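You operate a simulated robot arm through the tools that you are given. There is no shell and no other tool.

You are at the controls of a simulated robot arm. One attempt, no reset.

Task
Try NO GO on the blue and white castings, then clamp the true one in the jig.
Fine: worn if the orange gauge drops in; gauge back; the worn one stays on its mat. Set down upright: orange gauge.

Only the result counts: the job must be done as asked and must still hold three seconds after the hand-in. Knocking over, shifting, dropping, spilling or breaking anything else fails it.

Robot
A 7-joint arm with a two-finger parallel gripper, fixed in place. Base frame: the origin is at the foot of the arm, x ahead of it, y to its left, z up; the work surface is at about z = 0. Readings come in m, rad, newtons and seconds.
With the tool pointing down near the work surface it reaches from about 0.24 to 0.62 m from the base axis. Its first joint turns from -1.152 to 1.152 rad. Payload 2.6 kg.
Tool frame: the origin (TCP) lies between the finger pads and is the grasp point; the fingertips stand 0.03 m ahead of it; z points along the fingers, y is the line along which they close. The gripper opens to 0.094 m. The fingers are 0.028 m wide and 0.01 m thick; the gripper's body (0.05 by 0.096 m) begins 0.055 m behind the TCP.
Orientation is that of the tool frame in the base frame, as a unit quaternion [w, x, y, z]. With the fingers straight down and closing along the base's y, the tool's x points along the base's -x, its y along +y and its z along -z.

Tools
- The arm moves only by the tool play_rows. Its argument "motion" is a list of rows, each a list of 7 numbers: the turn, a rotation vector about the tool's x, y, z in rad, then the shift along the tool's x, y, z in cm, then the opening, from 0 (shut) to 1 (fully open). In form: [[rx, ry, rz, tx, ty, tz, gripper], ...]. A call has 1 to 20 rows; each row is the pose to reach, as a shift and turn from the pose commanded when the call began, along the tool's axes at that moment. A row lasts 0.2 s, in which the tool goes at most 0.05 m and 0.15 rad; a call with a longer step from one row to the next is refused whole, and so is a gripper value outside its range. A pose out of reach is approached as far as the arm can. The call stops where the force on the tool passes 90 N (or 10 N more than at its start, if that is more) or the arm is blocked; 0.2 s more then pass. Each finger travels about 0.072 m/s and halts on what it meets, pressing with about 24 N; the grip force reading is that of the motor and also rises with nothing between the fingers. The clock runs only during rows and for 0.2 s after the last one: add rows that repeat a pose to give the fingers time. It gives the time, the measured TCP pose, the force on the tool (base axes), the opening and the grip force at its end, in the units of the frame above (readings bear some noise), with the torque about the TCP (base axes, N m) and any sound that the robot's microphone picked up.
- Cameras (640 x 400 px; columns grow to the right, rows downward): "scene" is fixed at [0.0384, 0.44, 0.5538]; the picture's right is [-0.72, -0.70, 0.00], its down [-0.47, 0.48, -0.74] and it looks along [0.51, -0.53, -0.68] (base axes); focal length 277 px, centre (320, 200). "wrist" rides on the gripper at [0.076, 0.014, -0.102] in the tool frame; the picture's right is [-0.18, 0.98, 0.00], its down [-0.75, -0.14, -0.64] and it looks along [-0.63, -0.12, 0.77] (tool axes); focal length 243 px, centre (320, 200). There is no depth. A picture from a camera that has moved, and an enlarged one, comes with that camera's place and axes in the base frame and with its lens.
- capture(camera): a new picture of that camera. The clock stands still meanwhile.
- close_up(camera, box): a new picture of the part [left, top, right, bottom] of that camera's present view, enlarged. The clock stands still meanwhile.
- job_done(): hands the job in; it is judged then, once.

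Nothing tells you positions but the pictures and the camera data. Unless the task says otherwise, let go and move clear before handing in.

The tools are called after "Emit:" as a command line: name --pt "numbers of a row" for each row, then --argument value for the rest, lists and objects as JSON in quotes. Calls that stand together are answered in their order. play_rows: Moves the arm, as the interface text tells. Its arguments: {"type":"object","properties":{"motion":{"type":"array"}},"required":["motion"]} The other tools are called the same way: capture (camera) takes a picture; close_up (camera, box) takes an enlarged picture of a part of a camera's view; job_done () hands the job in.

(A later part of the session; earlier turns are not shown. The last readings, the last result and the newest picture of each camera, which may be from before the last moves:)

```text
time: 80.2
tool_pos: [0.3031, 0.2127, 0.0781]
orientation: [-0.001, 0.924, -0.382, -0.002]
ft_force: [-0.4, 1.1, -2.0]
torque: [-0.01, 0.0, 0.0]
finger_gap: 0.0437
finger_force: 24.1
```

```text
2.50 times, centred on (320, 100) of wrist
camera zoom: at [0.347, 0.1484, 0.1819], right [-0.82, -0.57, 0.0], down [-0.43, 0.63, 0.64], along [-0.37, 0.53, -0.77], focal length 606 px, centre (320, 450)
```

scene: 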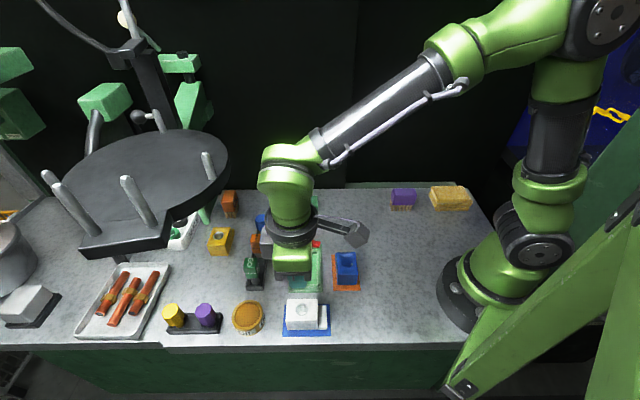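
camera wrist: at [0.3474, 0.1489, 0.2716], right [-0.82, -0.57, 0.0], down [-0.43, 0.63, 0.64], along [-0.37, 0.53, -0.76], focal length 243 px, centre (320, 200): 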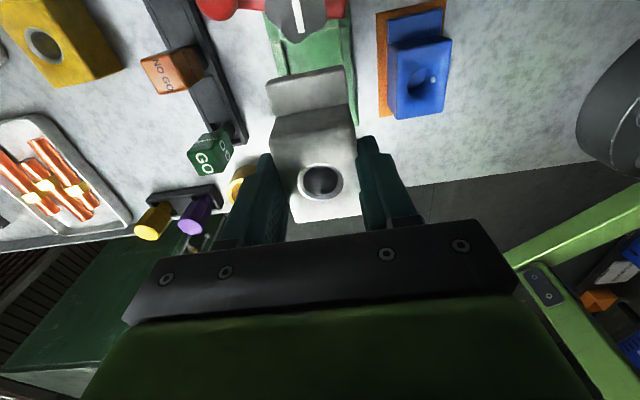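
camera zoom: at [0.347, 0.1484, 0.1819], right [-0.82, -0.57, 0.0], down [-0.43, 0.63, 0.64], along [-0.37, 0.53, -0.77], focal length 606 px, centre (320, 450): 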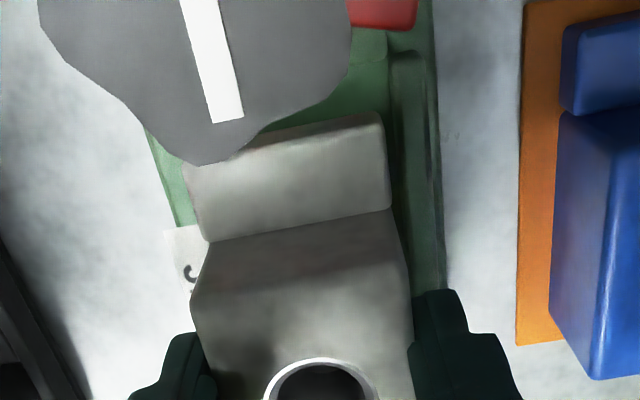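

The casting is inside the pocket outline, about 1 mm off centre. I'll correct slightly and lower gently into the pocket.

Emit:
play_rows --pt "0 0 0 0.15 0.07 0.2 0" --pt "0 0 0 0.15 0.07 0.6 0" --pt "0 0 0 0.15 0.07 1.0 0" --pt "0 0 0 0.15 0.07 1.4 0" --pt "0 0 0 0.15 0.07 1.7 0" --pt "0 0 0 0.15 0.07 1.7 0"

Emit:
close_up --camera "scene" --box '[280, 235, 330, 300]'

Emit:
close_up --camera "wrist" --box '[240, 20, 400, 180]'

```text
time: 81.6
tool_pos: [0.3035, 0.2118, 0.0614]
orientation: [0.001, 0.924, -0.381, -0.002]
ft_force: [-0.4, 0.0, -2.8]
torque: [-0.04, 0.03, 0.0]
finger_gap: 0.0441
finger_force: 24.0
```

```text
6.15 times, centred on (305, 268) of scene
camera zoom: at [0.0384, 0.44, 0.5538], right [-0.72, -0.7, 0.0], down [-0.47, 0.48, -0.74], along [0.51, -0.53, -0.68], focal length 1703 px, centre (412, -215)
```

zoom: 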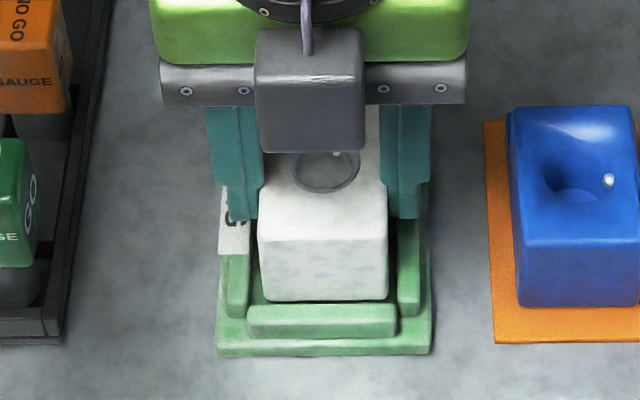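

```text
2.50 times, centred on (320, 100) of wrist
camera zoom: at [0.3469, 0.1471, 0.1653], right [-0.82, -0.57, 0.0], down [-0.43, 0.63, 0.64], along [-0.37, 0.53, -0.77], focal length 606 px, centre (320, 450)
```

zoom: 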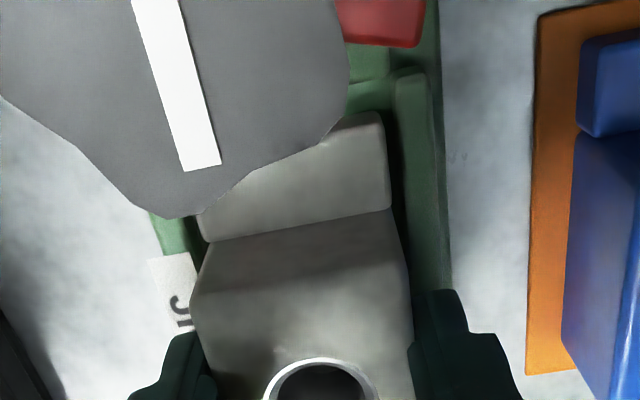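

It's entering between the rails with even gaps and no contact. I'll go down in 2 mm steps until it seats.

Emit:
play_rows --pt "0 0 0 0 0 0.15 0" --pt "0 0 0 0 0 0.3 0" --pt "0 0 0 0 0 0.45 0" --pt "0 0 0 0 0 0.45 0"

Emit:
play_rows --pt "0 0 0 0 0 0.1 0" --pt "0 0 0 0 0 0.2 0" --pt "0 0 0 0 0 0.2 0"

Emit:
close_up --camera "scene" --box '[280, 235, 330, 300]'

```text
time: 82.6
tool_pos: [0.3038, 0.2112, 0.0573]
orientation: [-0.001, 0.924, -0.382, -0.002]
ft_force: [0.9, 0.4, -3.8]
torque: [0.0, 0.02, 0.01]
finger_gap: 0.0437
finger_force: 23.9
```

```text
time: 83.4
tool_pos: [0.3047, 0.2108, 0.0558]
orientation: [0.001, 0.924, -0.382, -0.001]
ft_force: [-0.8, -0.6, 2.4]
torque: [-0.18, -0.21, -0.07]
finger_gap: 0.0438
finger_force: 24.2
```

```text
6.15 times, centred on (305, 268) of scene
camera zoom: at [0.0384, 0.44, 0.5538], right [-0.72, -0.7, 0.0], down [-0.47, 0.48, -0.74], along [0.51, -0.53, -0.68], focal length 1703 px, centre (412, -215)
```

zoom: 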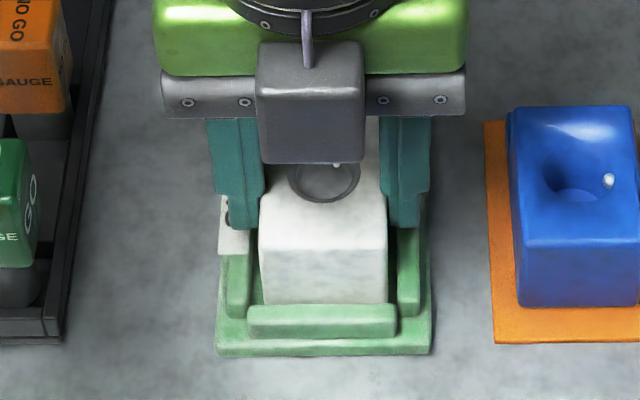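

Emit:
close_up --camera "wrist" --box '[280, 10, 380, 130]'

Emit:
close_up --camera "scene" --box '[290, 270, 320, 295]'

```text
3.33 times, centred on (330, 70) of wrist
camera zoom: at [0.3471, 0.1469, 0.1591], right [-0.82, -0.57, 0.0], down [-0.43, 0.63, 0.64], along [-0.36, 0.53, -0.77], focal length 809 px, centre (287, 633)
```

zoom: 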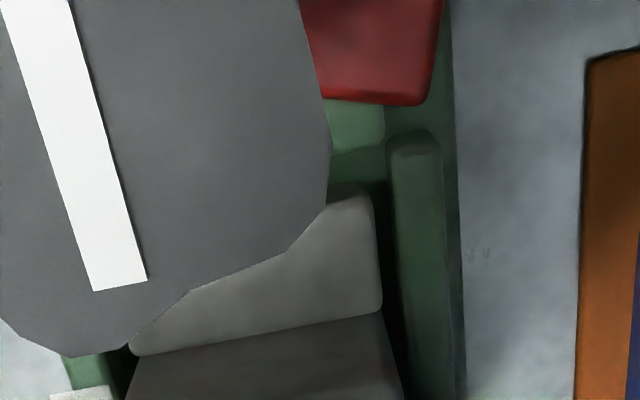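

```text
16.00 times, centred on (305, 282) of scene
camera zoom: at [0.0384, 0.44, 0.5538], right [-0.72, -0.7, 0.0], down [-0.47, 0.48, -0.74], along [0.51, -0.53, -0.68], focal length 4428 px, centre (560, -1120)
```

zoom: 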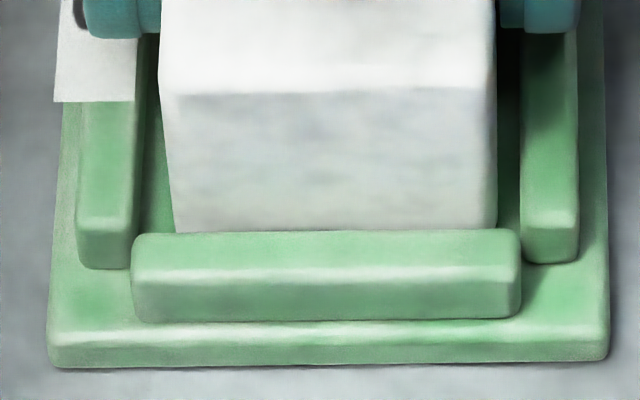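

The flange end sits inside the pocket clear of the far rail and has touched the floor. I'll settle 0.8 mm more and release.

Emit:
play_rows --pt "0 0 0 0 0 0.08 0" --pt "0 0 0 0 0 0.08 0" --pt "0 0 0 0 0 0.08 0.5" --pt "0 0 0 0 0 0.08 0.53" --pt "0 0 0 0 0 0.08 0.58" --pt "0 0 0 0 0 0.08 0.64" --pt "0 0 0 0 0 0.08 0.64"

Emit:
close_up --camera "scene" --box '[280, 235, 330, 300]'

Emit:
close_up --camera "wrist" --box '[230, 10, 410, 190]'

```text
time: 85.0
tool_pos: [0.3038, 0.2118, 0.0549]
orientation: [-0.001, 0.924, -0.382, -0.001]
ft_force: [0.0, 0.2, 1.0]
torque: [0.01, -0.01, -0.03]
finger_gap: 0.0602
finger_force: 0.1
```

```text
6.15 times, centred on (305, 268) of scene
camera zoom: at [0.0384, 0.44, 0.5538], right [-0.72, -0.7, 0.0], down [-0.47, 0.48, -0.74], along [0.51, -0.53, -0.68], focal length 1703 px, centre (412, -215)
```

zoom: 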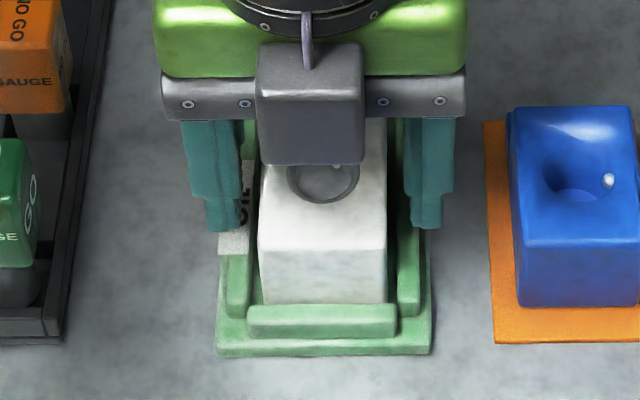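

```text
2.22 times, centred on (320, 100) of wrist
camera zoom: at [0.3474, 0.1469, 0.158], right [-0.82, -0.57, 0.0], down [-0.43, 0.63, 0.64], along [-0.37, 0.53, -0.77], focal length 539 px, centre (320, 422)
```

zoom: 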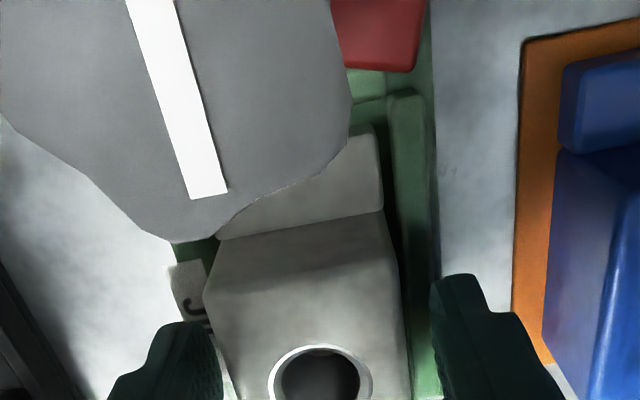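

The white casting is released in the pocket. I'll rise straight up and inspect the seating and the clamp.

Emit:
play_rows --pt "0 0 0 0 0 -0.5 0.64" --pt "0 0 0 0 0 -2.0 0.64" --pt "0 0 0 0 0 -4.0 0.64" --pt "0 0 0 0 0 -7.0 0.64" --pt "0 0 0 0 0 -10.0 0.64" --pt "0 0 0 0 0 -13.0 0.64" --pt "0 0 0 0 0 -16.0 0.64" --pt "0 0 0 0 0 -16.0 0.64"

Emit:
close_up --camera "wrist" --box '[240, 0, 400, 170]'

Emit:
close_up --camera "scene" --box '[275, 205, 335, 300]'

Emit:
close_up --camera "scene" --box '[275, 210, 335, 260]'

```text
time: 86.8
tool_pos: [0.3045, 0.2108, 0.2151]
orientation: [0.001, 0.924, -0.383, -0.001]
ft_force: [-0.1, 0.1, -0.2]
torque: [-0.01, -0.01, 0.03]
finger_gap: 0.0602
finger_force: 0.0
```

```text
2.35 times, centred on (320, 85) of wrist
camera zoom: at [0.3477, 0.1477, 0.3177], right [-0.82, -0.57, 0.0], down [-0.43, 0.63, 0.64], along [-0.37, 0.53, -0.77], focal length 571 px, centre (320, 471)
```

zoom: 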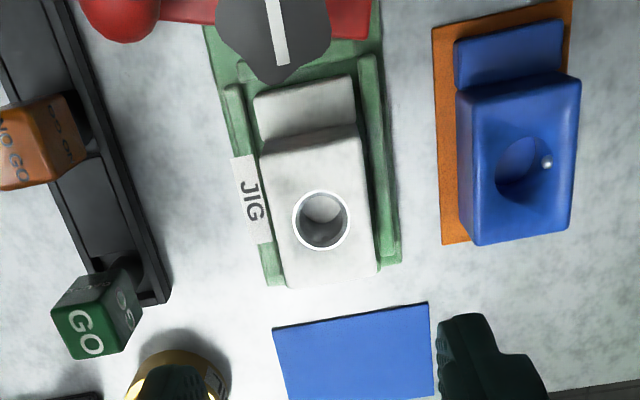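

```text
4.21 times, centred on (305, 252) of scene
camera zoom: at [0.0384, 0.44, 0.5538], right [-0.72, -0.7, 0.0], down [-0.47, 0.48, -0.74], along [0.51, -0.53, -0.68], focal length 1165 px, centre (383, -21)
```

zoom: 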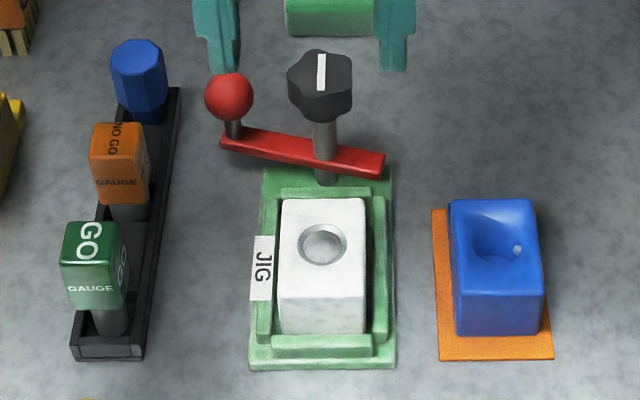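

```text
8.00 times, centred on (305, 235) of scene
camera zoom: at [0.0384, 0.44, 0.5538], right [-0.72, -0.7, 0.0], down [-0.47, 0.48, -0.74], along [0.51, -0.53, -0.68], focal length 2214 px, centre (440, -80)
```

zoom: 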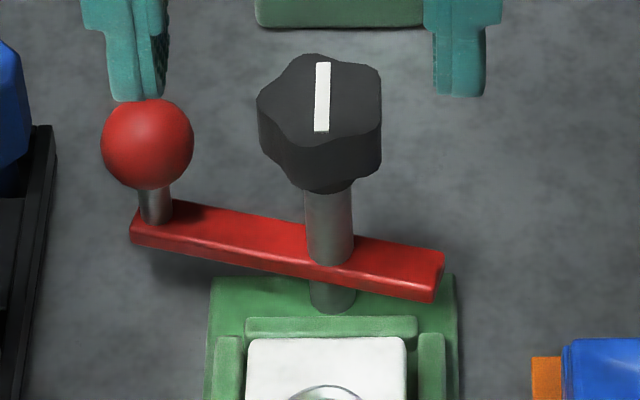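

The casting is well seated with its flange under the clamp end. The bar must swing clockwise, with the ball moving away from the disc side, so the short end covers the flange, and then the knob tightens. I'll go above the ball with a loose fork grip.

Emit:
play_rows --pt "0 0 0.14 0.68 -0.41 0.35 0.5" --pt "0 0 0.28 1.36 -0.82 0.69 0.45" --pt "0 0 0.42 2.04 -1.24 1.04 0.42" --pt "0 0 0.56 2.71 -1.65 1.38 0.42" --pt "0 0 0.7 3.39 -2.06 1.73 0.42" --pt "0 0 0.84 4.07 -2.47 2.08 0.42" --pt "0 0 0.98 4.75 -2.89 2.42 0.42" --pt "0 0 1.12 5.43 -3.3 2.77 0.42" --pt "0 0 1.26 6.11 -3.71 3.12 0.42" --pt "0 0 1.4 6.78 -4.12 3.46 0.42" --pt "0 0 1.54 7.46 -4.54 3.81 0.42" --pt "0 0 1.68 8.14 -4.95 4.15 0.42" --pt "0 0 1.819 8.82 -5.36 4.5 0.42" --pt "0 0 1.819 8.82 -5.36 4.5 0.42"

Emit:
capture --camera "wrist"

Emit:
close_up --camera "wrist" --box '[230, 40, 410, 220]'

Emit:
close_up --camera "scene" --box '[255, 180, 335, 260]'

```text
time: 89.8
tool_pos: [0.4058, 0.1872, 0.1696]
orientation: [-0.002, -0.265, 0.964, 0.002]
ft_force: [0.3, 0.3, -0.5]
torque: [-0.01, 0.01, 0.04]
finger_gap: 0.0396
finger_force: 0.1
```

```text
taken
camera wrist: at [0.3314, 0.1589, 0.2733], right [-0.34, 0.94, 0.0], down [0.72, 0.26, 0.64], along [0.6, 0.22, -0.77], focal length 243 px, centre (320, 200)
```

wrist: 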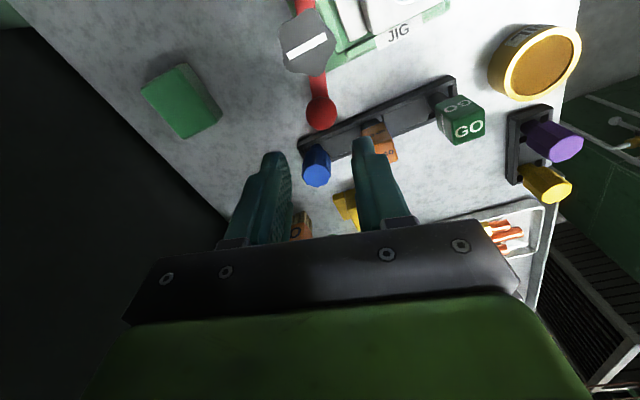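

```text
2.22 times, centred on (320, 130) of wrist
camera zoom: at [0.3314, 0.1589, 0.2733], right [-0.34, 0.94, 0.0], down [0.72, 0.26, 0.64], along [0.6, 0.22, -0.77], focal length 539 px, centre (320, 356)
```

zoom: 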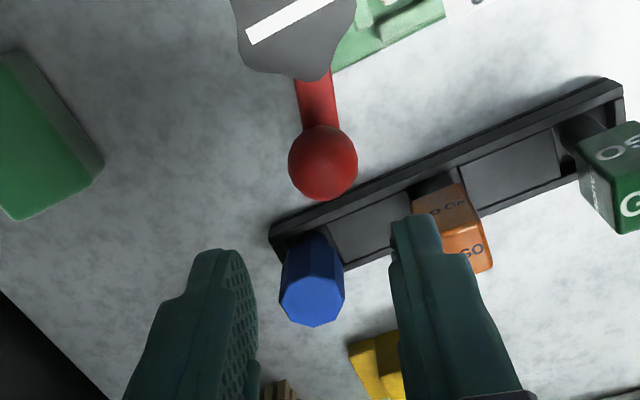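

```text
5.00 times, centred on (295, 220) of scene
camera zoom: at [0.0384, 0.44, 0.5538], right [-0.72, -0.7, 0.0], down [-0.47, 0.48, -0.74], along [0.51, -0.53, -0.68], focal length 1384 px, centre (445, 100)
```

zoom: 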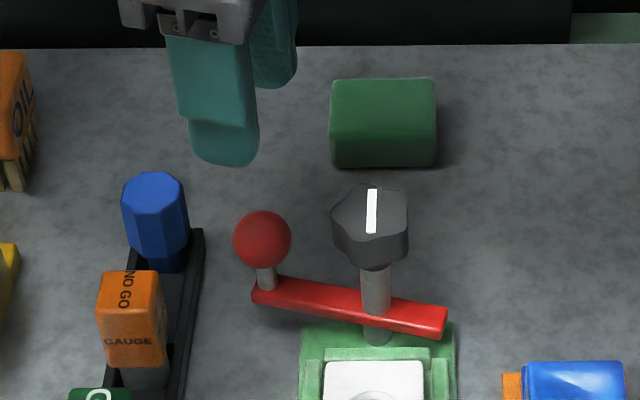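

The ball is centred between the open fingers. I'll descend around it.

Emit:
play_rows --pt "0 0 0 0.07 0.13 2.5 0.42" --pt "0 0 0 0.07 0.13 5.0 0.42" --pt "0 0 0 0.07 0.13 6.5 0.42" --pt "0 0 0 0.07 0.13 8.0 0.42" --pt "0 0 0 0.07 0.13 9.2 0.42" --pt "0 0 0 0.07 0.13 9.2 0.42"

Emit:
close_up --camera "wrist" --box '[230, 40, 410, 240]'

Emit:
close_up --camera "scene" --box '[255, 180, 335, 260]'

```text
time: 91.2
tool_pos: [0.4038, 0.1868, 0.0787]
orientation: [-0.001, -0.265, 0.964, 0.001]
ft_force: [0.0, 0.1, -0.7]
torque: [0.01, -0.02, 0.02]
finger_gap: 0.0394
finger_force: 0.1
```

```text
2.00 times, centred on (320, 140) of wrist
camera zoom: at [0.3301, 0.1599, 0.1812], right [-0.35, 0.94, 0.0], down [0.72, 0.26, 0.64], along [0.6, 0.22, -0.77], focal length 485 px, centre (320, 320)
```

zoom: 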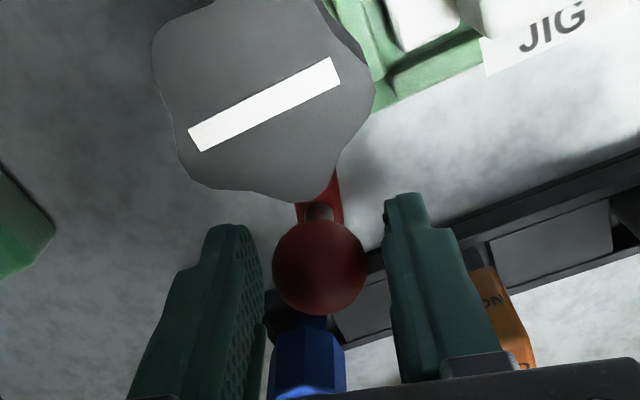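

```text
5.00 times, centred on (295, 220) of scene
camera zoom: at [0.0384, 0.44, 0.5538], right [-0.72, -0.7, 0.0], down [-0.47, 0.48, -0.74], along [0.51, -0.53, -0.68], focal length 1384 px, centre (445, 100)
```

zoom: 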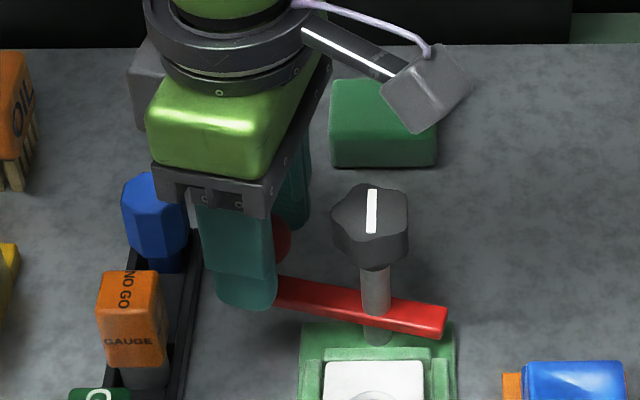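

The fork straddles the ball and the post is at about (0.355, 0.159). I'll close it a little to remove slack and swing the first part clockwise about the post while checking force.

Emit:
play_rows --pt "0 0 0 0 0 0 0.37" --pt "0 0 0 0 0 0 0.34" --pt "0 0 0.05 0.007 -0.275 0 0.34" --pt "0 0 0.1 0.0275 -0.55 0 0.34" --pt "0 0 0.2 0.11 -1.095 0 0.34" --pt "0 0 0.3 0.246 -1.628 0 0.34" --pt "0 0 0.3 0.246 -1.628 0 0.34"

Emit:
close_up --camera "scene" --box '[255, 180, 335, 260]'

Emit:
close_up --camera "wrist" --box '[230, 40, 410, 240]'

```text
time: 92.8
tool_pos: [0.4107, 0.172, 0.0772]
orientation: [-0.001, -0.119, 0.993, 0.0]
ft_force: [-0.5, -0.3, -0.1]
torque: [0.0, -0.01, -0.02]
finger_gap: 0.0321
finger_force: 0.2
```

```text
5.00 times, centred on (295, 220) of scene
camera zoom: at [0.0384, 0.44, 0.5538], right [-0.72, -0.7, 0.0], down [-0.47, 0.48, -0.74], along [0.51, -0.53, -0.68], focal length 1384 px, centre (445, 100)
```

zoom: 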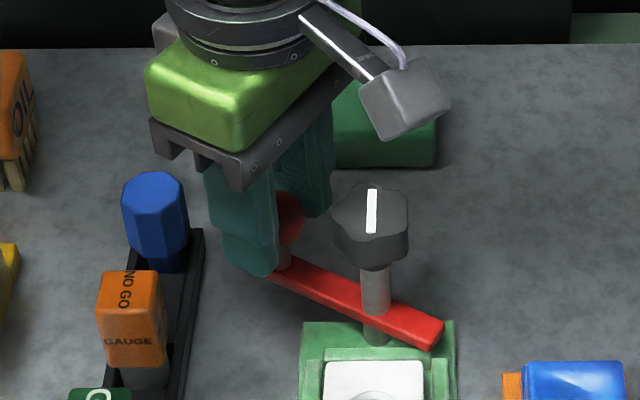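

```text
2.00 times, centred on (320, 140) of wrist
camera zoom: at [0.3329, 0.1677, 0.1811], right [-0.05, 1.0, 0.0], down [0.77, 0.04, 0.64], along [0.64, 0.03, -0.77], focal length 485 px, centre (320, 320)
```

zoom: 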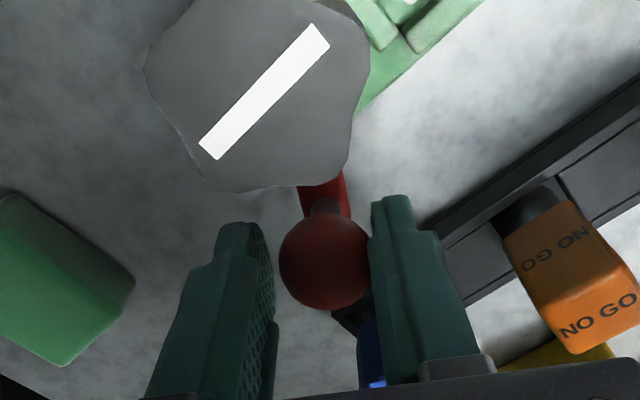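

The bar swings freely with no noticeable force. I'll continue the swing.

Emit:
play_rows --pt "0 0 0.1 0.0275 -0.55 0 0.34" --pt "0 0 0.2 0.11 -1.095 0 0.34" --pt "0 0 0.3 0.246 -1.628 0 0.34" --pt "0 0 0.4 0.435 -2.146 0 0.34" --pt "0 0 0.5 0.675 -2.642 0 0.34" --pt "0 0 0.6 0.962 -3.111 0 0.34" --pt "0 0 0.7 1.296 -3.55 0 0.34" --pt "0 0 0.7 1.296 -3.55 0 0.34"

Emit:
close_up --camera "scene" --box '[270, 180, 350, 260]'

Emit:
close_up --camera "wrist" --box '[230, 0, 410, 240]'

```text
time: 94.6
tool_pos: [0.4039, 0.1347, 0.0772]
orientation: [-0.001, 0.229, 0.973, 0.001]
ft_force: [0.2, -0.5, -0.5]
torque: [0.01, 0.0, -0.01]
finger_gap: 0.0323
finger_force: 0.2
```

```text
5.00 times, centred on (310, 220) of scene
camera zoom: at [0.0384, 0.44, 0.5538], right [-0.72, -0.7, 0.0], down [-0.47, 0.48, -0.74], along [0.51, -0.53, -0.68], focal length 1384 px, centre (370, 100)
```

zoom: 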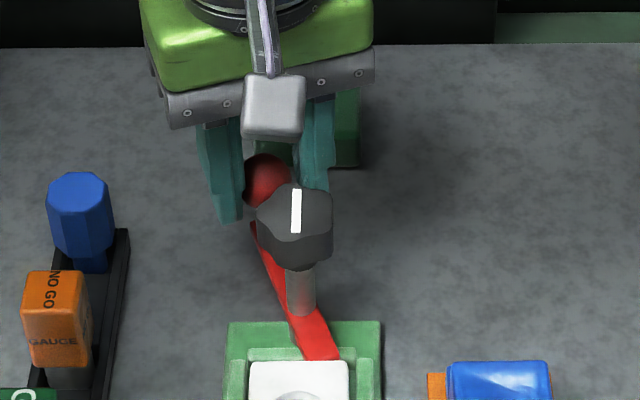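

```text
1.67 times, centred on (320, 120) of wrist
camera zoom: at [0.3428, 0.181, 0.1815], right [0.6, 0.8, 0.0], down [0.61, -0.46, 0.64], along [0.51, -0.39, -0.77], focal length 404 px, centre (320, 333)
```

zoom: 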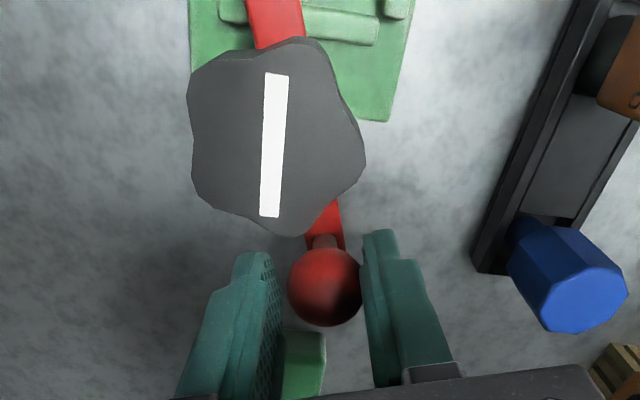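

The bar's toe is now passing over the far rail towards the flange. I'll finish the last 19°.

Emit:
play_rows --pt "0 0 0.08 0.018 -0.44 0 0.34" --pt "0 0 0.16 0.07 -0.878 0 0.34" --pt "0 0 0.24 0.158 -1.31 0 0.34" --pt "0 0 0.33 0.297 -1.786 0 0.34" --pt "0 0 0.33 0.297 -1.786 0 0.34"

Emit:
close_up --camera "scene" --box '[270, 200, 340, 280]'

Emit:
close_up --camera "wrist" --box '[230, 0, 410, 240]'

```text
time: 95.8
tool_pos: [0.3947, 0.1208, 0.0781]
orientation: [-0.001, 0.385, 0.923, 0.001]
ft_force: [0.1, 0.3, 0.3]
torque: [-0.01, 0.01, 0.0]
finger_gap: 0.0319
finger_force: 0.1
```

```text
5.00 times, centred on (305, 240) of scene
camera zoom: at [0.0384, 0.44, 0.5538], right [-0.72, -0.7, 0.0], down [-0.47, 0.48, -0.74], along [0.51, -0.53, -0.68], focal length 1384 px, centre (395, 0)
```

zoom: 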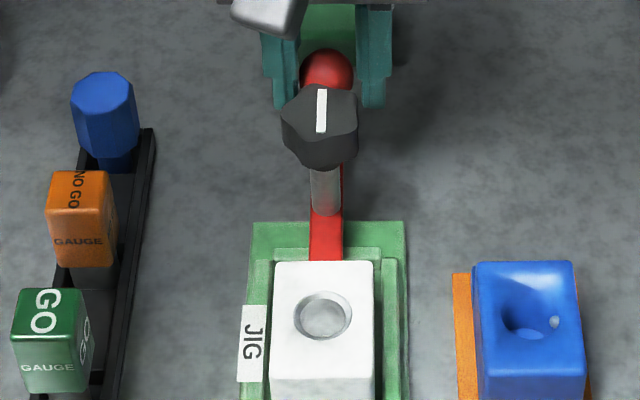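

```text
1.67 times, centred on (320, 120) of wrist
camera zoom: at [0.3506, 0.184, 0.1814], right [0.83, 0.56, 0.0], down [0.43, -0.64, 0.64], along [0.36, -0.53, -0.77], focal length 404 px, centre (320, 333)
```

zoom: 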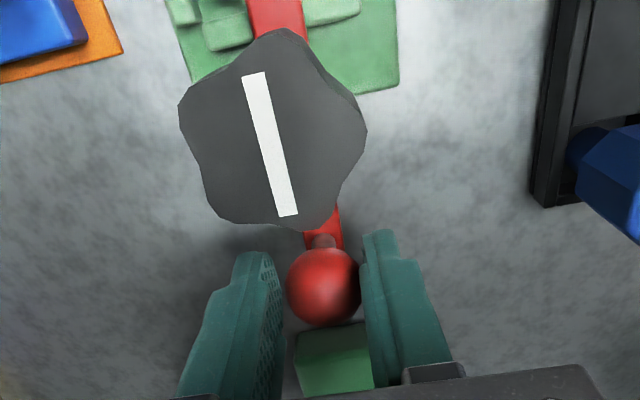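

The toe now lies over the flange, aligned with the jig. I'll lift off the ball and go above the knob, winding the wrist back so I can turn the knob clockwise.

Emit:
play_rows --pt "0 0 0 0 0 -1.0 0.36" --pt "0 0 0 0 0 -3.0 0.4" --pt "0 0 0 0 0 -6.0 0.45" --pt "0 0 0 0 0 -9.0 0.5" --pt "0 0 0 2.0 0 -12.0 0.55" --pt "0 0 0 4.0 0 -12.0 0.55" --pt "0 0 0 5.5 -0.05 -12.0 0.55" --pt "0 0 0 5.5 -0.05 -12.0 0.55"

Emit:
play_rows --pt "0 0 -0.144 0 0 0 0.55" --pt "0 0 -0.288 0 0 0 0.55" --pt "0 0 -0.432 0 0 0 0.55" --pt "0 0 -0.576 0 0 0 0.55" --pt "0 0 -0.72 0 0 0 0.55" --pt "0 0 -0.864 0 0 0 0.55" --pt "0 0 -1.008 0 0 0 0.55" --pt "0 0 -1.152 0 0 0 0.55" --pt "0 0 -1.296 0 0 0 0.55" --pt "0 0 -1.44 0 0 0 0.55" --pt "0 0 -1.584 0 0 0 0.55" --pt "0 0 -1.728 0 0 0 0.55" --pt "0 0 -1.872 0 0 0 0.55" --pt "0 0 -2.016 0 0 0 0.55" --pt "0 0 -2.16 0 0 0 0.55" --pt "0 0 -2.304 0 0 0 0.55" --pt "0 0 -2.448 0 0 0 0.55" --pt "0 0 -2.592 0 0 0 0.55" --pt "0 0 -2.736 0 0 0 0.55" --pt "0 0 -2.88 0 0 0 0.55"

Emit:
capture --camera "wrist"

Emit:
close_up --camera "wrist" --box '[230, 40, 410, 220]'

Emit:
close_up --camera "scene" --box '[270, 200, 340, 280]'

```text
time: 97.6
tool_pos: [0.3549, 0.1587, 0.1986]
orientation: [0.0, 0.385, 0.923, 0.0]
ft_force: [-0.1, 0.2, 0.4]
torque: [0.0, -0.03, -0.05]
finger_gap: 0.0518
finger_force: 0.1
```

```text
time: 101.8
tool_pos: [0.3563, 0.1596, 0.1989]
orientation: [0.0, 0.865, -0.502, 0.0]
ft_force: [0.3, -0.2, 1.4]
torque: [-0.01, 0.01, -0.01]
finger_gap: 0.0517
finger_force: 0.0
```

```text
taken
camera wrist: at [0.3811, 0.0855, 0.3007], right [-0.94, -0.33, 0.0], down [-0.25, 0.72, 0.64], along [-0.21, 0.61, -0.77], focal length 243 px, centre (320, 200)
```

wrist: 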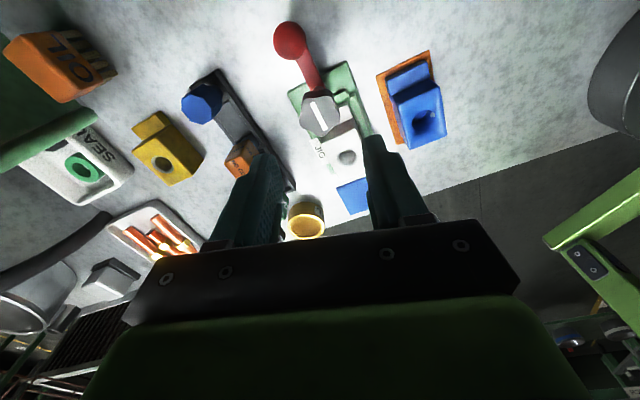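

```text
2.22 times, centred on (320, 130) of wrist
camera zoom: at [0.3811, 0.0855, 0.3007], right [-0.94, -0.33, 0.0], down [-0.25, 0.72, 0.64], along [-0.21, 0.61, -0.77], focal length 539 px, centre (320, 356)
```

zoom: 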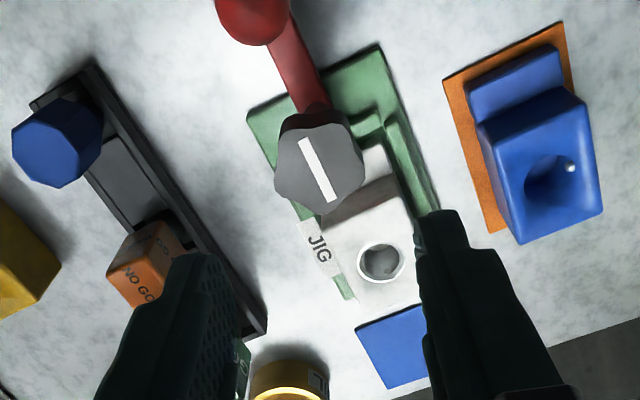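

```text
5.00 times, centred on (305, 240) of scene
camera zoom: at [0.0384, 0.44, 0.5538], right [-0.72, -0.7, 0.0], down [-0.47, 0.48, -0.74], along [0.51, -0.53, -0.68], focal length 1384 px, centre (395, 0)
```

zoom: 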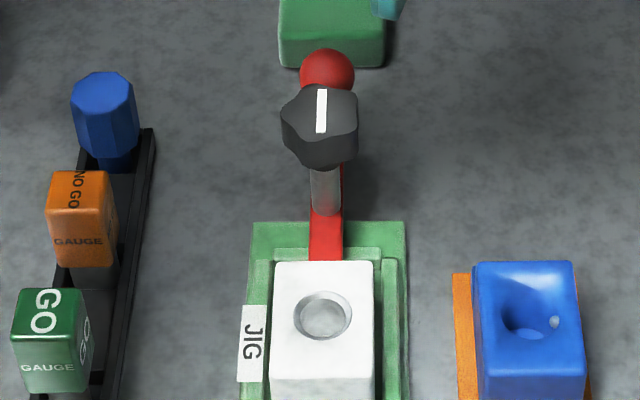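

The knob is exactly under the tool axis and the toe is centred over the flange. I'll descend around the knob and grip it.

Emit:
play_rows --pt "0 0 0 0 0 2.5 0.55" --pt "0 0 0 0 0 5.0 0.55" --pt "0 0 0 0 0 7.0 0.55" --pt "0 0 0 0 0 9.0 0.55" --pt "0 0 0 0 0 10.1 0.55" --pt "0 0 0 0 0 10.1 0.55"

Emit:
play_rows --pt "0 0 0 0 0 0 0.48" --pt "0 0 0 0 0 0 0.4" --pt "0 0 0 0 0 0 0.3" --pt "0 0 0 0 0 0 0.1" --pt "0 0 0 0 0 0 0.0" --pt "0 0 0 0 0 0 0.0"

Emit:
close_up --camera "wrist" --box '[230, 60, 410, 240]'

Emit:
close_up --camera "scene" --box '[270, 190, 340, 280]'

```text
time: 103.2
tool_pos: [0.3559, 0.1588, 0.0965]
orientation: [0.001, 0.865, -0.502, 0.0]
ft_force: [0.1, 0.0, -0.1]
torque: [-0.03, -0.03, 0.03]
finger_gap: 0.0521
finger_force: 0.2
```

```text
time: 104.6
tool_pos: [0.3571, 0.1583, 0.097]
orientation: [-0.001, 0.865, -0.502, -0.001]
ft_force: [17.5, 8.8, -8.7]
torque: [-0.12, 0.17, -0.03]
finger_gap: 0.0355
finger_force: 45.2
```

```text
2.22 times, centred on (320, 150) of wrist
camera zoom: at [0.3814, 0.0853, 0.2005], right [-0.94, -0.33, 0.0], down [-0.25, 0.72, 0.64], along [-0.21, 0.61, -0.77], focal length 539 px, centre (320, 311)
```

zoom: 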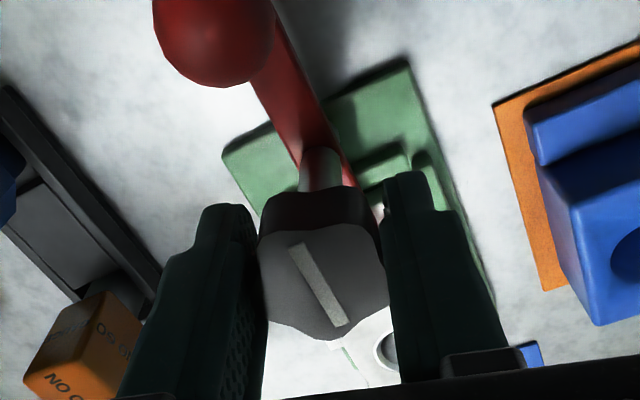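

```text
4.44 times, centred on (305, 235) of scene
camera zoom: at [0.0385, 0.44, 0.5538], right [-0.72, -0.7, 0.0], down [-0.47, 0.48, -0.74], along [0.51, -0.53, -0.68], focal length 1230 px, centre (387, 44)
```

zoom: 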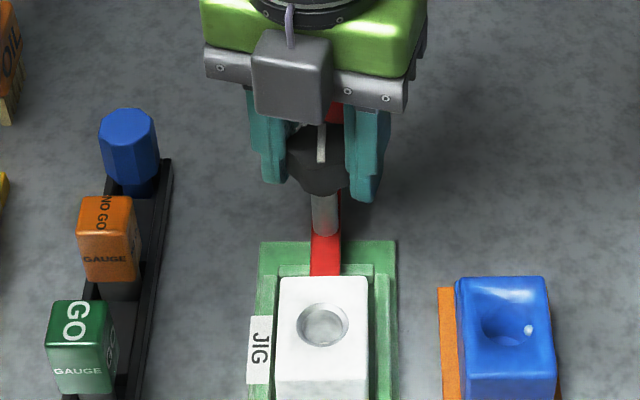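

The knob is gripped, with a 20 N side load from about 1.5 mm of off-centre. I'll shift to relieve it.

Emit:
play_rows --pt "0 0 0 0 -0.08 0 0" --pt "0 0 0 0 -0.15 0 0" --pt "0 0 0 0 -0.15 0 0"

```text
time: 105.4
tool_pos: [0.3573, 0.1595, 0.0978]
orientation: [0.0, 0.865, -0.501, -0.001]
ft_force: [2.3, 2.9, 4.1]
torque: [-0.15, -0.99, 0.03]
finger_gap: 0.0356
finger_force: 45.1
```

Emit:
play_rows --pt "0 0 0 0 0 0 0.45" --pt "0 0 0 0 0 0 0.45" --pt "0 0 0 0 0 0 0.45"

Emit:
play_rows --pt "0 0 0 0 0 0 0.3" --pt "0 0 0 0 0 0 0.2" --pt "0 0 0 0 0 0 0.0" --pt "0 0 0 0 0 0 0.0"

Emit:
close_up --camera "scene" --box '[280, 200, 330, 260]'

```text
time: 106.2
tool_pos: [0.3558, 0.1593, 0.0972]
orientation: [0.0, 0.864, -0.503, -0.001]
ft_force: [1.0, 0.0, -0.6]
torque: [0.01, -0.01, 0.0]
finger_gap: 0.0421
finger_force: 0.1
```

```text
time: 107.2
tool_pos: [0.3565, 0.1587, 0.0977]
orientation: [0.0, 0.864, -0.503, -0.001]
ft_force: [-3.9, -1.0, 1.5]
torque: [0.17, -0.29, 0.02]
finger_gap: 0.0355
finger_force: 45.0
```

```text
6.67 times, centred on (305, 230) of scene
camera zoom: at [0.0384, 0.44, 0.5538], right [-0.72, -0.7, 0.0], down [-0.47, 0.48, -0.74], along [0.51, -0.53, -0.68], focal length 1845 px, centre (420, 0)
```

zoom: 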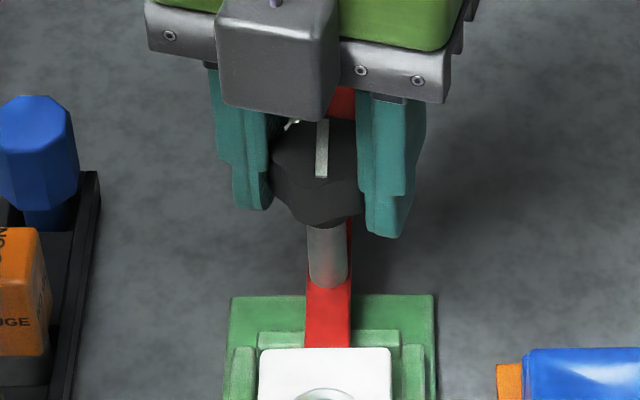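

Forces are small now. I'll turn the knob clockwise 0.4 rad and check the response.

Emit:
play_rows --pt "0 0 0.1 0 0 0 0" --pt "0 0 0.2 0 0 0 0" --pt "0 0 0.3 0 0 0 0" --pt "0 0 0.4 0 0 0 0" --pt "0 0 0.4 0 0 0 0"

Emit:
close_up --camera "scene" --box '[280, 200, 330, 260]'

Emit:
close_up --camera "wrist" --box '[230, 60, 410, 240]'

```text
time: 108.4
tool_pos: [0.3574, 0.1599, 0.0972]
orientation: [0.001, 0.746, -0.666, -0.002]
ft_force: [-24.1, -12.6, 31.8]
torque: [0.49, -0.07, 0.01]
finger_gap: 0.0358
finger_force: 45.0
```

```text
6.67 times, centred on (305, 230) of scene
camera zoom: at [0.0383, 0.4399, 0.5539], right [-0.72, -0.7, 0.0], down [-0.47, 0.48, -0.74], along [0.51, -0.53, -0.68], focal length 1845 px, centre (420, 0)
```

zoom: 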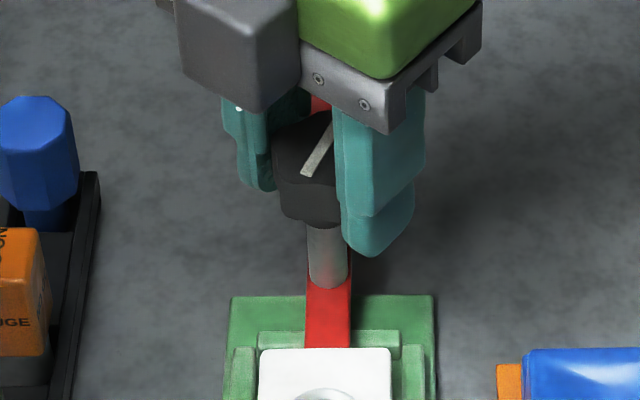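

```text
2.22 times, centred on (320, 150) of wrist
camera zoom: at [0.3509, 0.0814, 0.2004], right [-1.0, 0.07, 0.0], down [0.06, 0.76, 0.64], along [0.04, 0.64, -0.77], focal length 539 px, centre (320, 311)
```

zoom: 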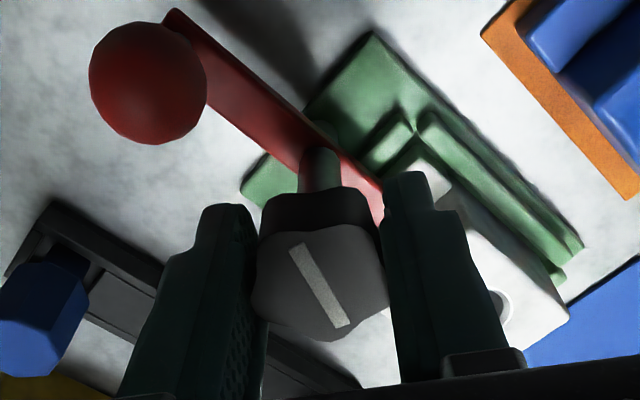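

The knob turned with the gripper, but there's off-axis load (32 N up). I'll open and regrip to relieve it and see how the knob moved.

Emit:
play_rows --pt "0 0 0 0 0 0 0.45" --pt "0 0 0 0 0 0 0.5" --pt "0 0 0 0 0 0 0.5"

Emit:
close_up --camera "scene" --box '[280, 200, 330, 260]'

Emit:
close_up --camera "wrist" --box '[230, 60, 410, 240]'

```text
time: 109.2
tool_pos: [0.3572, 0.1584, 0.0961]
orientation: [0.001, 0.748, -0.664, -0.001]
ft_force: [-0.1, -0.4, -0.4]
torque: [-0.02, -0.02, 0.0]
finger_gap: 0.0471
finger_force: 0.0
```

```text
6.67 times, centred on (305, 230) of scene
camera zoom: at [0.0384, 0.44, 0.5538], right [-0.72, -0.7, 0.0], down [-0.47, 0.48, -0.74], along [0.51, -0.53, -0.68], focal length 1845 px, centre (420, 0)
```

zoom: 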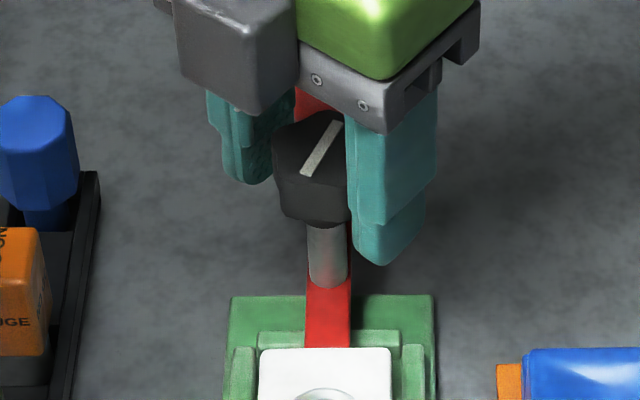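

```text
2.22 times, centred on (320, 150) of wrist
camera zoom: at [0.3518, 0.0816, 0.1995], right [-1.0, 0.07, 0.0], down [0.05, 0.76, 0.64], along [0.04, 0.64, -0.77], focal length 539 px, centre (320, 311)
```

zoom: 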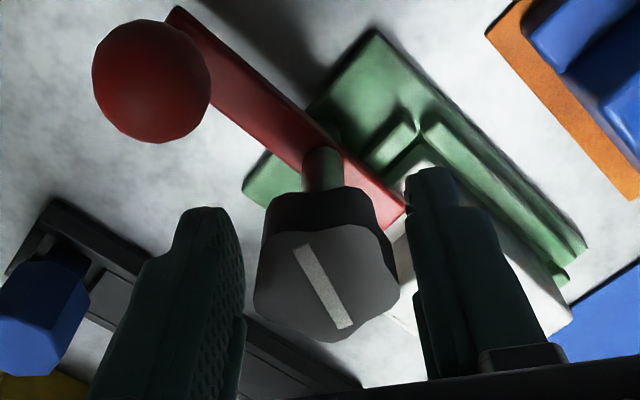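

The knob kept its new angle, about 23° clockwise, and the bar hasn't moved. I'll regrip and continue turning clockwise.

Emit:
play_rows --pt "0 0 0 0 0 0 0.3" --pt "0 0 0 0 0 0 0.1" --pt "0 0 0 0 0 0 0.0" --pt "0 0 0 0 0 0 0.0"

Emit:
play_rows --pt "0 0 0.1 0 0 0 0" --pt "0 0 0.2 0 0 0 0" --pt "0 0 0.3 0 0 0 0" --pt "0 0 0.4 0 0 0 0" --pt "0 0 0.5 0 0 0 0" --pt "0 0 0.5 0 0 0 0"

Emit:
close_up --camera "scene" --box '[280, 200, 330, 260]'

```text
time: 110.2
tool_pos: [0.357, 0.1592, 0.0964]
orientation: [0.001, 0.747, -0.665, -0.002]
ft_force: [-15.2, -3.9, 4.2]
torque: [0.04, -0.34, 0.01]
finger_gap: 0.0353
finger_force: 45.4
```

```text
time: 111.6
tool_pos: [0.3562, 0.1598, 0.0959]
orientation: [-0.001, -0.559, 0.829, 0.0]
ft_force: [-15.7, -6.3, -1.7]
torque: [0.44, -0.69, -0.01]
finger_gap: 0.0351
finger_force: 44.8
```

```text
6.67 times, centred on (305, 230) of scene
camera zoom: at [0.0384, 0.44, 0.5538], right [-0.72, -0.7, 0.0], down [-0.47, 0.48, -0.74], along [0.51, -0.53, -0.68], focal length 1845 px, centre (420, 0)
```

zoom: 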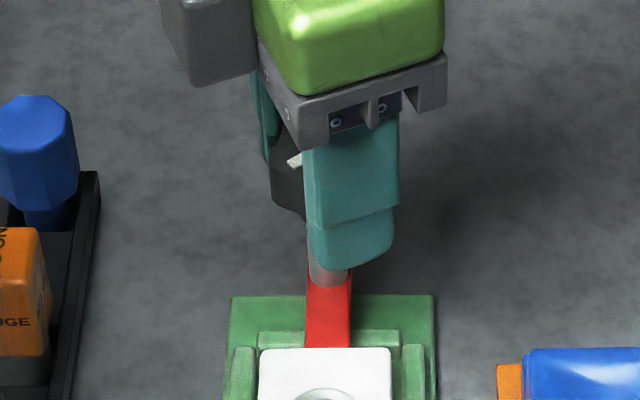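

There's still no resisting torque after about 52°. I'll relieve the side load and keep turning clockwise.

Emit:
play_rows --pt "0 0 0.05 0.05 0.05 0 0" --pt "0 0 0.15 0.1 0.1 0 0" --pt "0 0 0.25 0.1 0.1 0 0" --pt "0 0 0.35 0.1 0.1 0 0" --pt "0 0 0.45 0.1 0.1 0 0" --pt "0 0 0.55 0.1 0.1 0 0" --pt "0 0 0.65 0.1 0.1 0 0" --pt "0 0 0.65 0.1 0.1 0 0"

Emit:
close_up --camera "scene" --box '[280, 200, 330, 260]'

Emit:
close_up --camera "wrist" --box '[230, 60, 410, 240]'

```text
time: 113.4
tool_pos: [0.3559, 0.1583, 0.0966]
orientation: [0.0, -0.267, 0.964, 0.002]
ft_force: [15.9, 16.7, -35.1]
torque: [-0.13, -0.36, -0.01]
finger_gap: 0.0352
finger_force: 44.6
```

```text
6.67 times, centred on (305, 230) of scene
camera zoom: at [0.0386, 0.4401, 0.5537], right [-0.72, -0.7, 0.0], down [-0.47, 0.48, -0.74], along [0.51, -0.53, -0.68], focal length 1845 px, centre (420, 0)
```

zoom: 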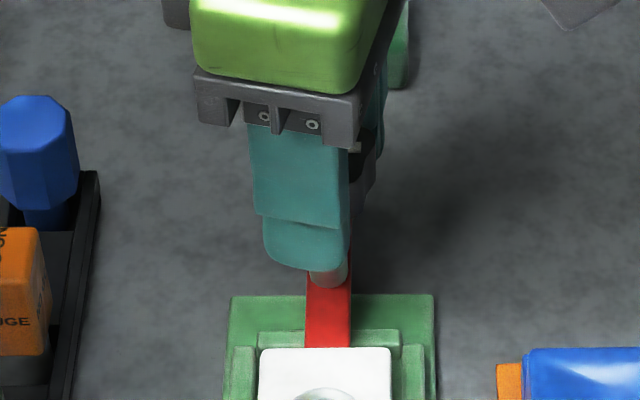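

```text
2.22 times, centred on (320, 150) of wrist
camera zoom: at [0.2827, 0.1321, 0.1995], right [-0.35, 0.94, 0.0], down [0.72, 0.26, 0.64], along [0.6, 0.22, -0.77], focal length 539 px, centre (320, 311)
```

zoom: 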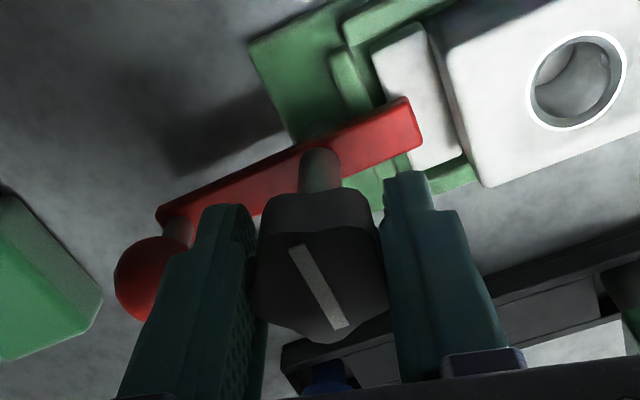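

About 89° turned, and the tool is now pulled down 35 N, as a screw would pull it. I'll release to look at the knob, bar height and gap to the flange.

Emit:
play_rows --pt "0 0 0 0 0 0 0.45" --pt "0 0 0 0 0 0 0.5" --pt "0 0 0 0 0 0 0.5"

Emit:
close_up --camera "wrist" --box '[250, 60, 410, 180]'

Emit:
close_up --camera "scene" --box '[280, 200, 330, 260]'

```text
time: 114.2
tool_pos: [0.3553, 0.1593, 0.0961]
orientation: [-0.001, -0.265, 0.964, 0.0]
ft_force: [0.3, 0.5, -0.3]
torque: [-0.01, -0.02, 0.0]
finger_gap: 0.0472
finger_force: 0.2
```

```text
3.33 times, centred on (330, 120) of wrist
camera zoom: at [0.2824, 0.1314, 0.2001], right [-0.35, 0.94, 0.0], down [0.72, 0.26, 0.64], along [0.6, 0.22, -0.77], focal length 809 px, centre (287, 467)
```

zoom: 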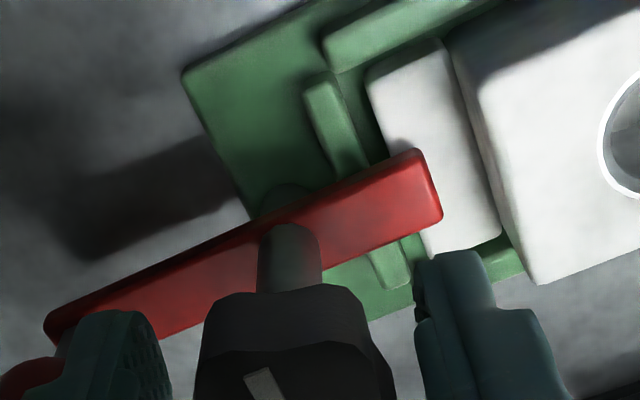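

```text
6.67 times, centred on (305, 230) of scene
camera zoom: at [0.0384, 0.44, 0.5538], right [-0.72, -0.7, 0.0], down [-0.47, 0.48, -0.74], along [0.51, -0.53, -0.68], focal length 1845 px, centre (420, 0)
```

zoom: 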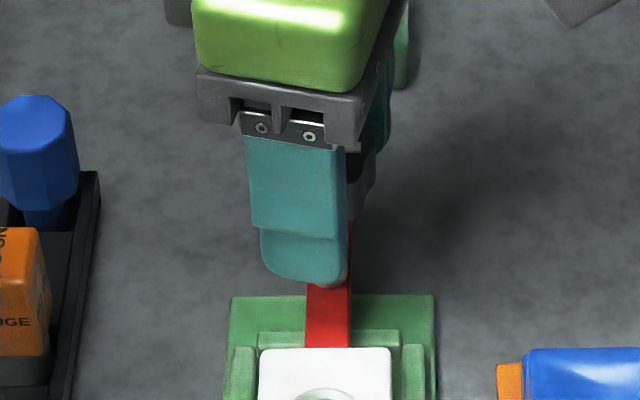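

Emit:
play_rows --pt "0 0 0 0 0 -2.0 0.52" --pt "0 0 0 0 0 -5.0 0.52" --pt "0 0 0 0 0 -8.0 0.52" --pt "0 0 0 0 0 -11.0 0.52" --pt "0 0 0 0 0 -11.0 0.52"

Emit:
close_up --camera "scene" --box '[275, 205, 335, 265]'

Emit:
close_up --camera "wrist" --box '[250, 40, 410, 180]'

```text
time: 115.4
tool_pos: [0.3568, 0.1589, 0.2069]
orientation: [-0.001, -0.265, 0.964, 0.0]
ft_force: [0.7, 0.8, 0.2]
torque: [-0.01, 0.0, -0.02]
finger_gap: 0.0488
finger_force: 0.0
```

```text
6.67 times, centred on (305, 235) of scene
camera zoom: at [0.0384, 0.44, 0.5538], right [-0.72, -0.7, 0.0], down [-0.47, 0.48, -0.74], along [0.51, -0.53, -0.68], focal length 1845 px, centre (420, -33)
```

zoom: 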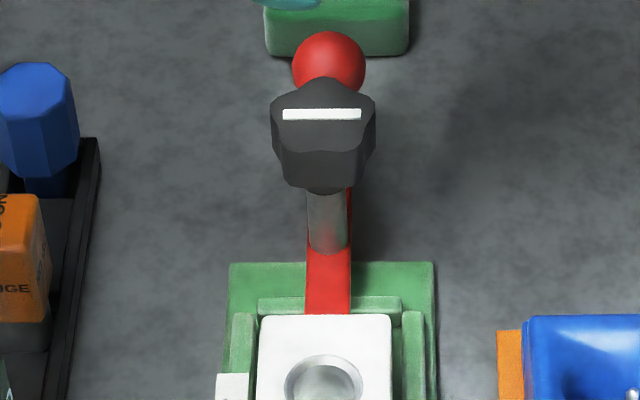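

```text
2.86 times, centred on (330, 110) of wrist
camera zoom: at [0.2838, 0.1321, 0.311], right [-0.35, 0.94, 0.0], down [0.72, 0.26, 0.64], along [0.6, 0.22, -0.77], focal length 693 px, centre (291, 457)
```

zoom: 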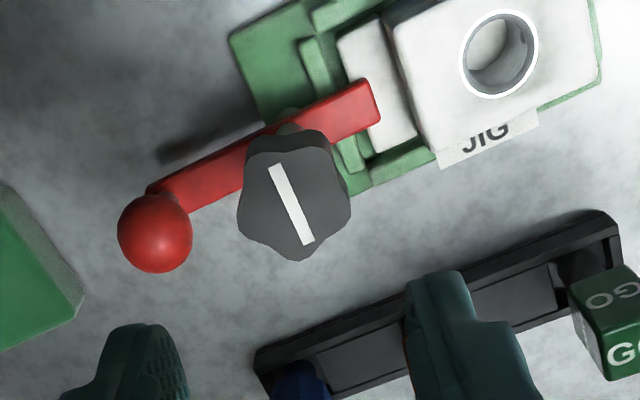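

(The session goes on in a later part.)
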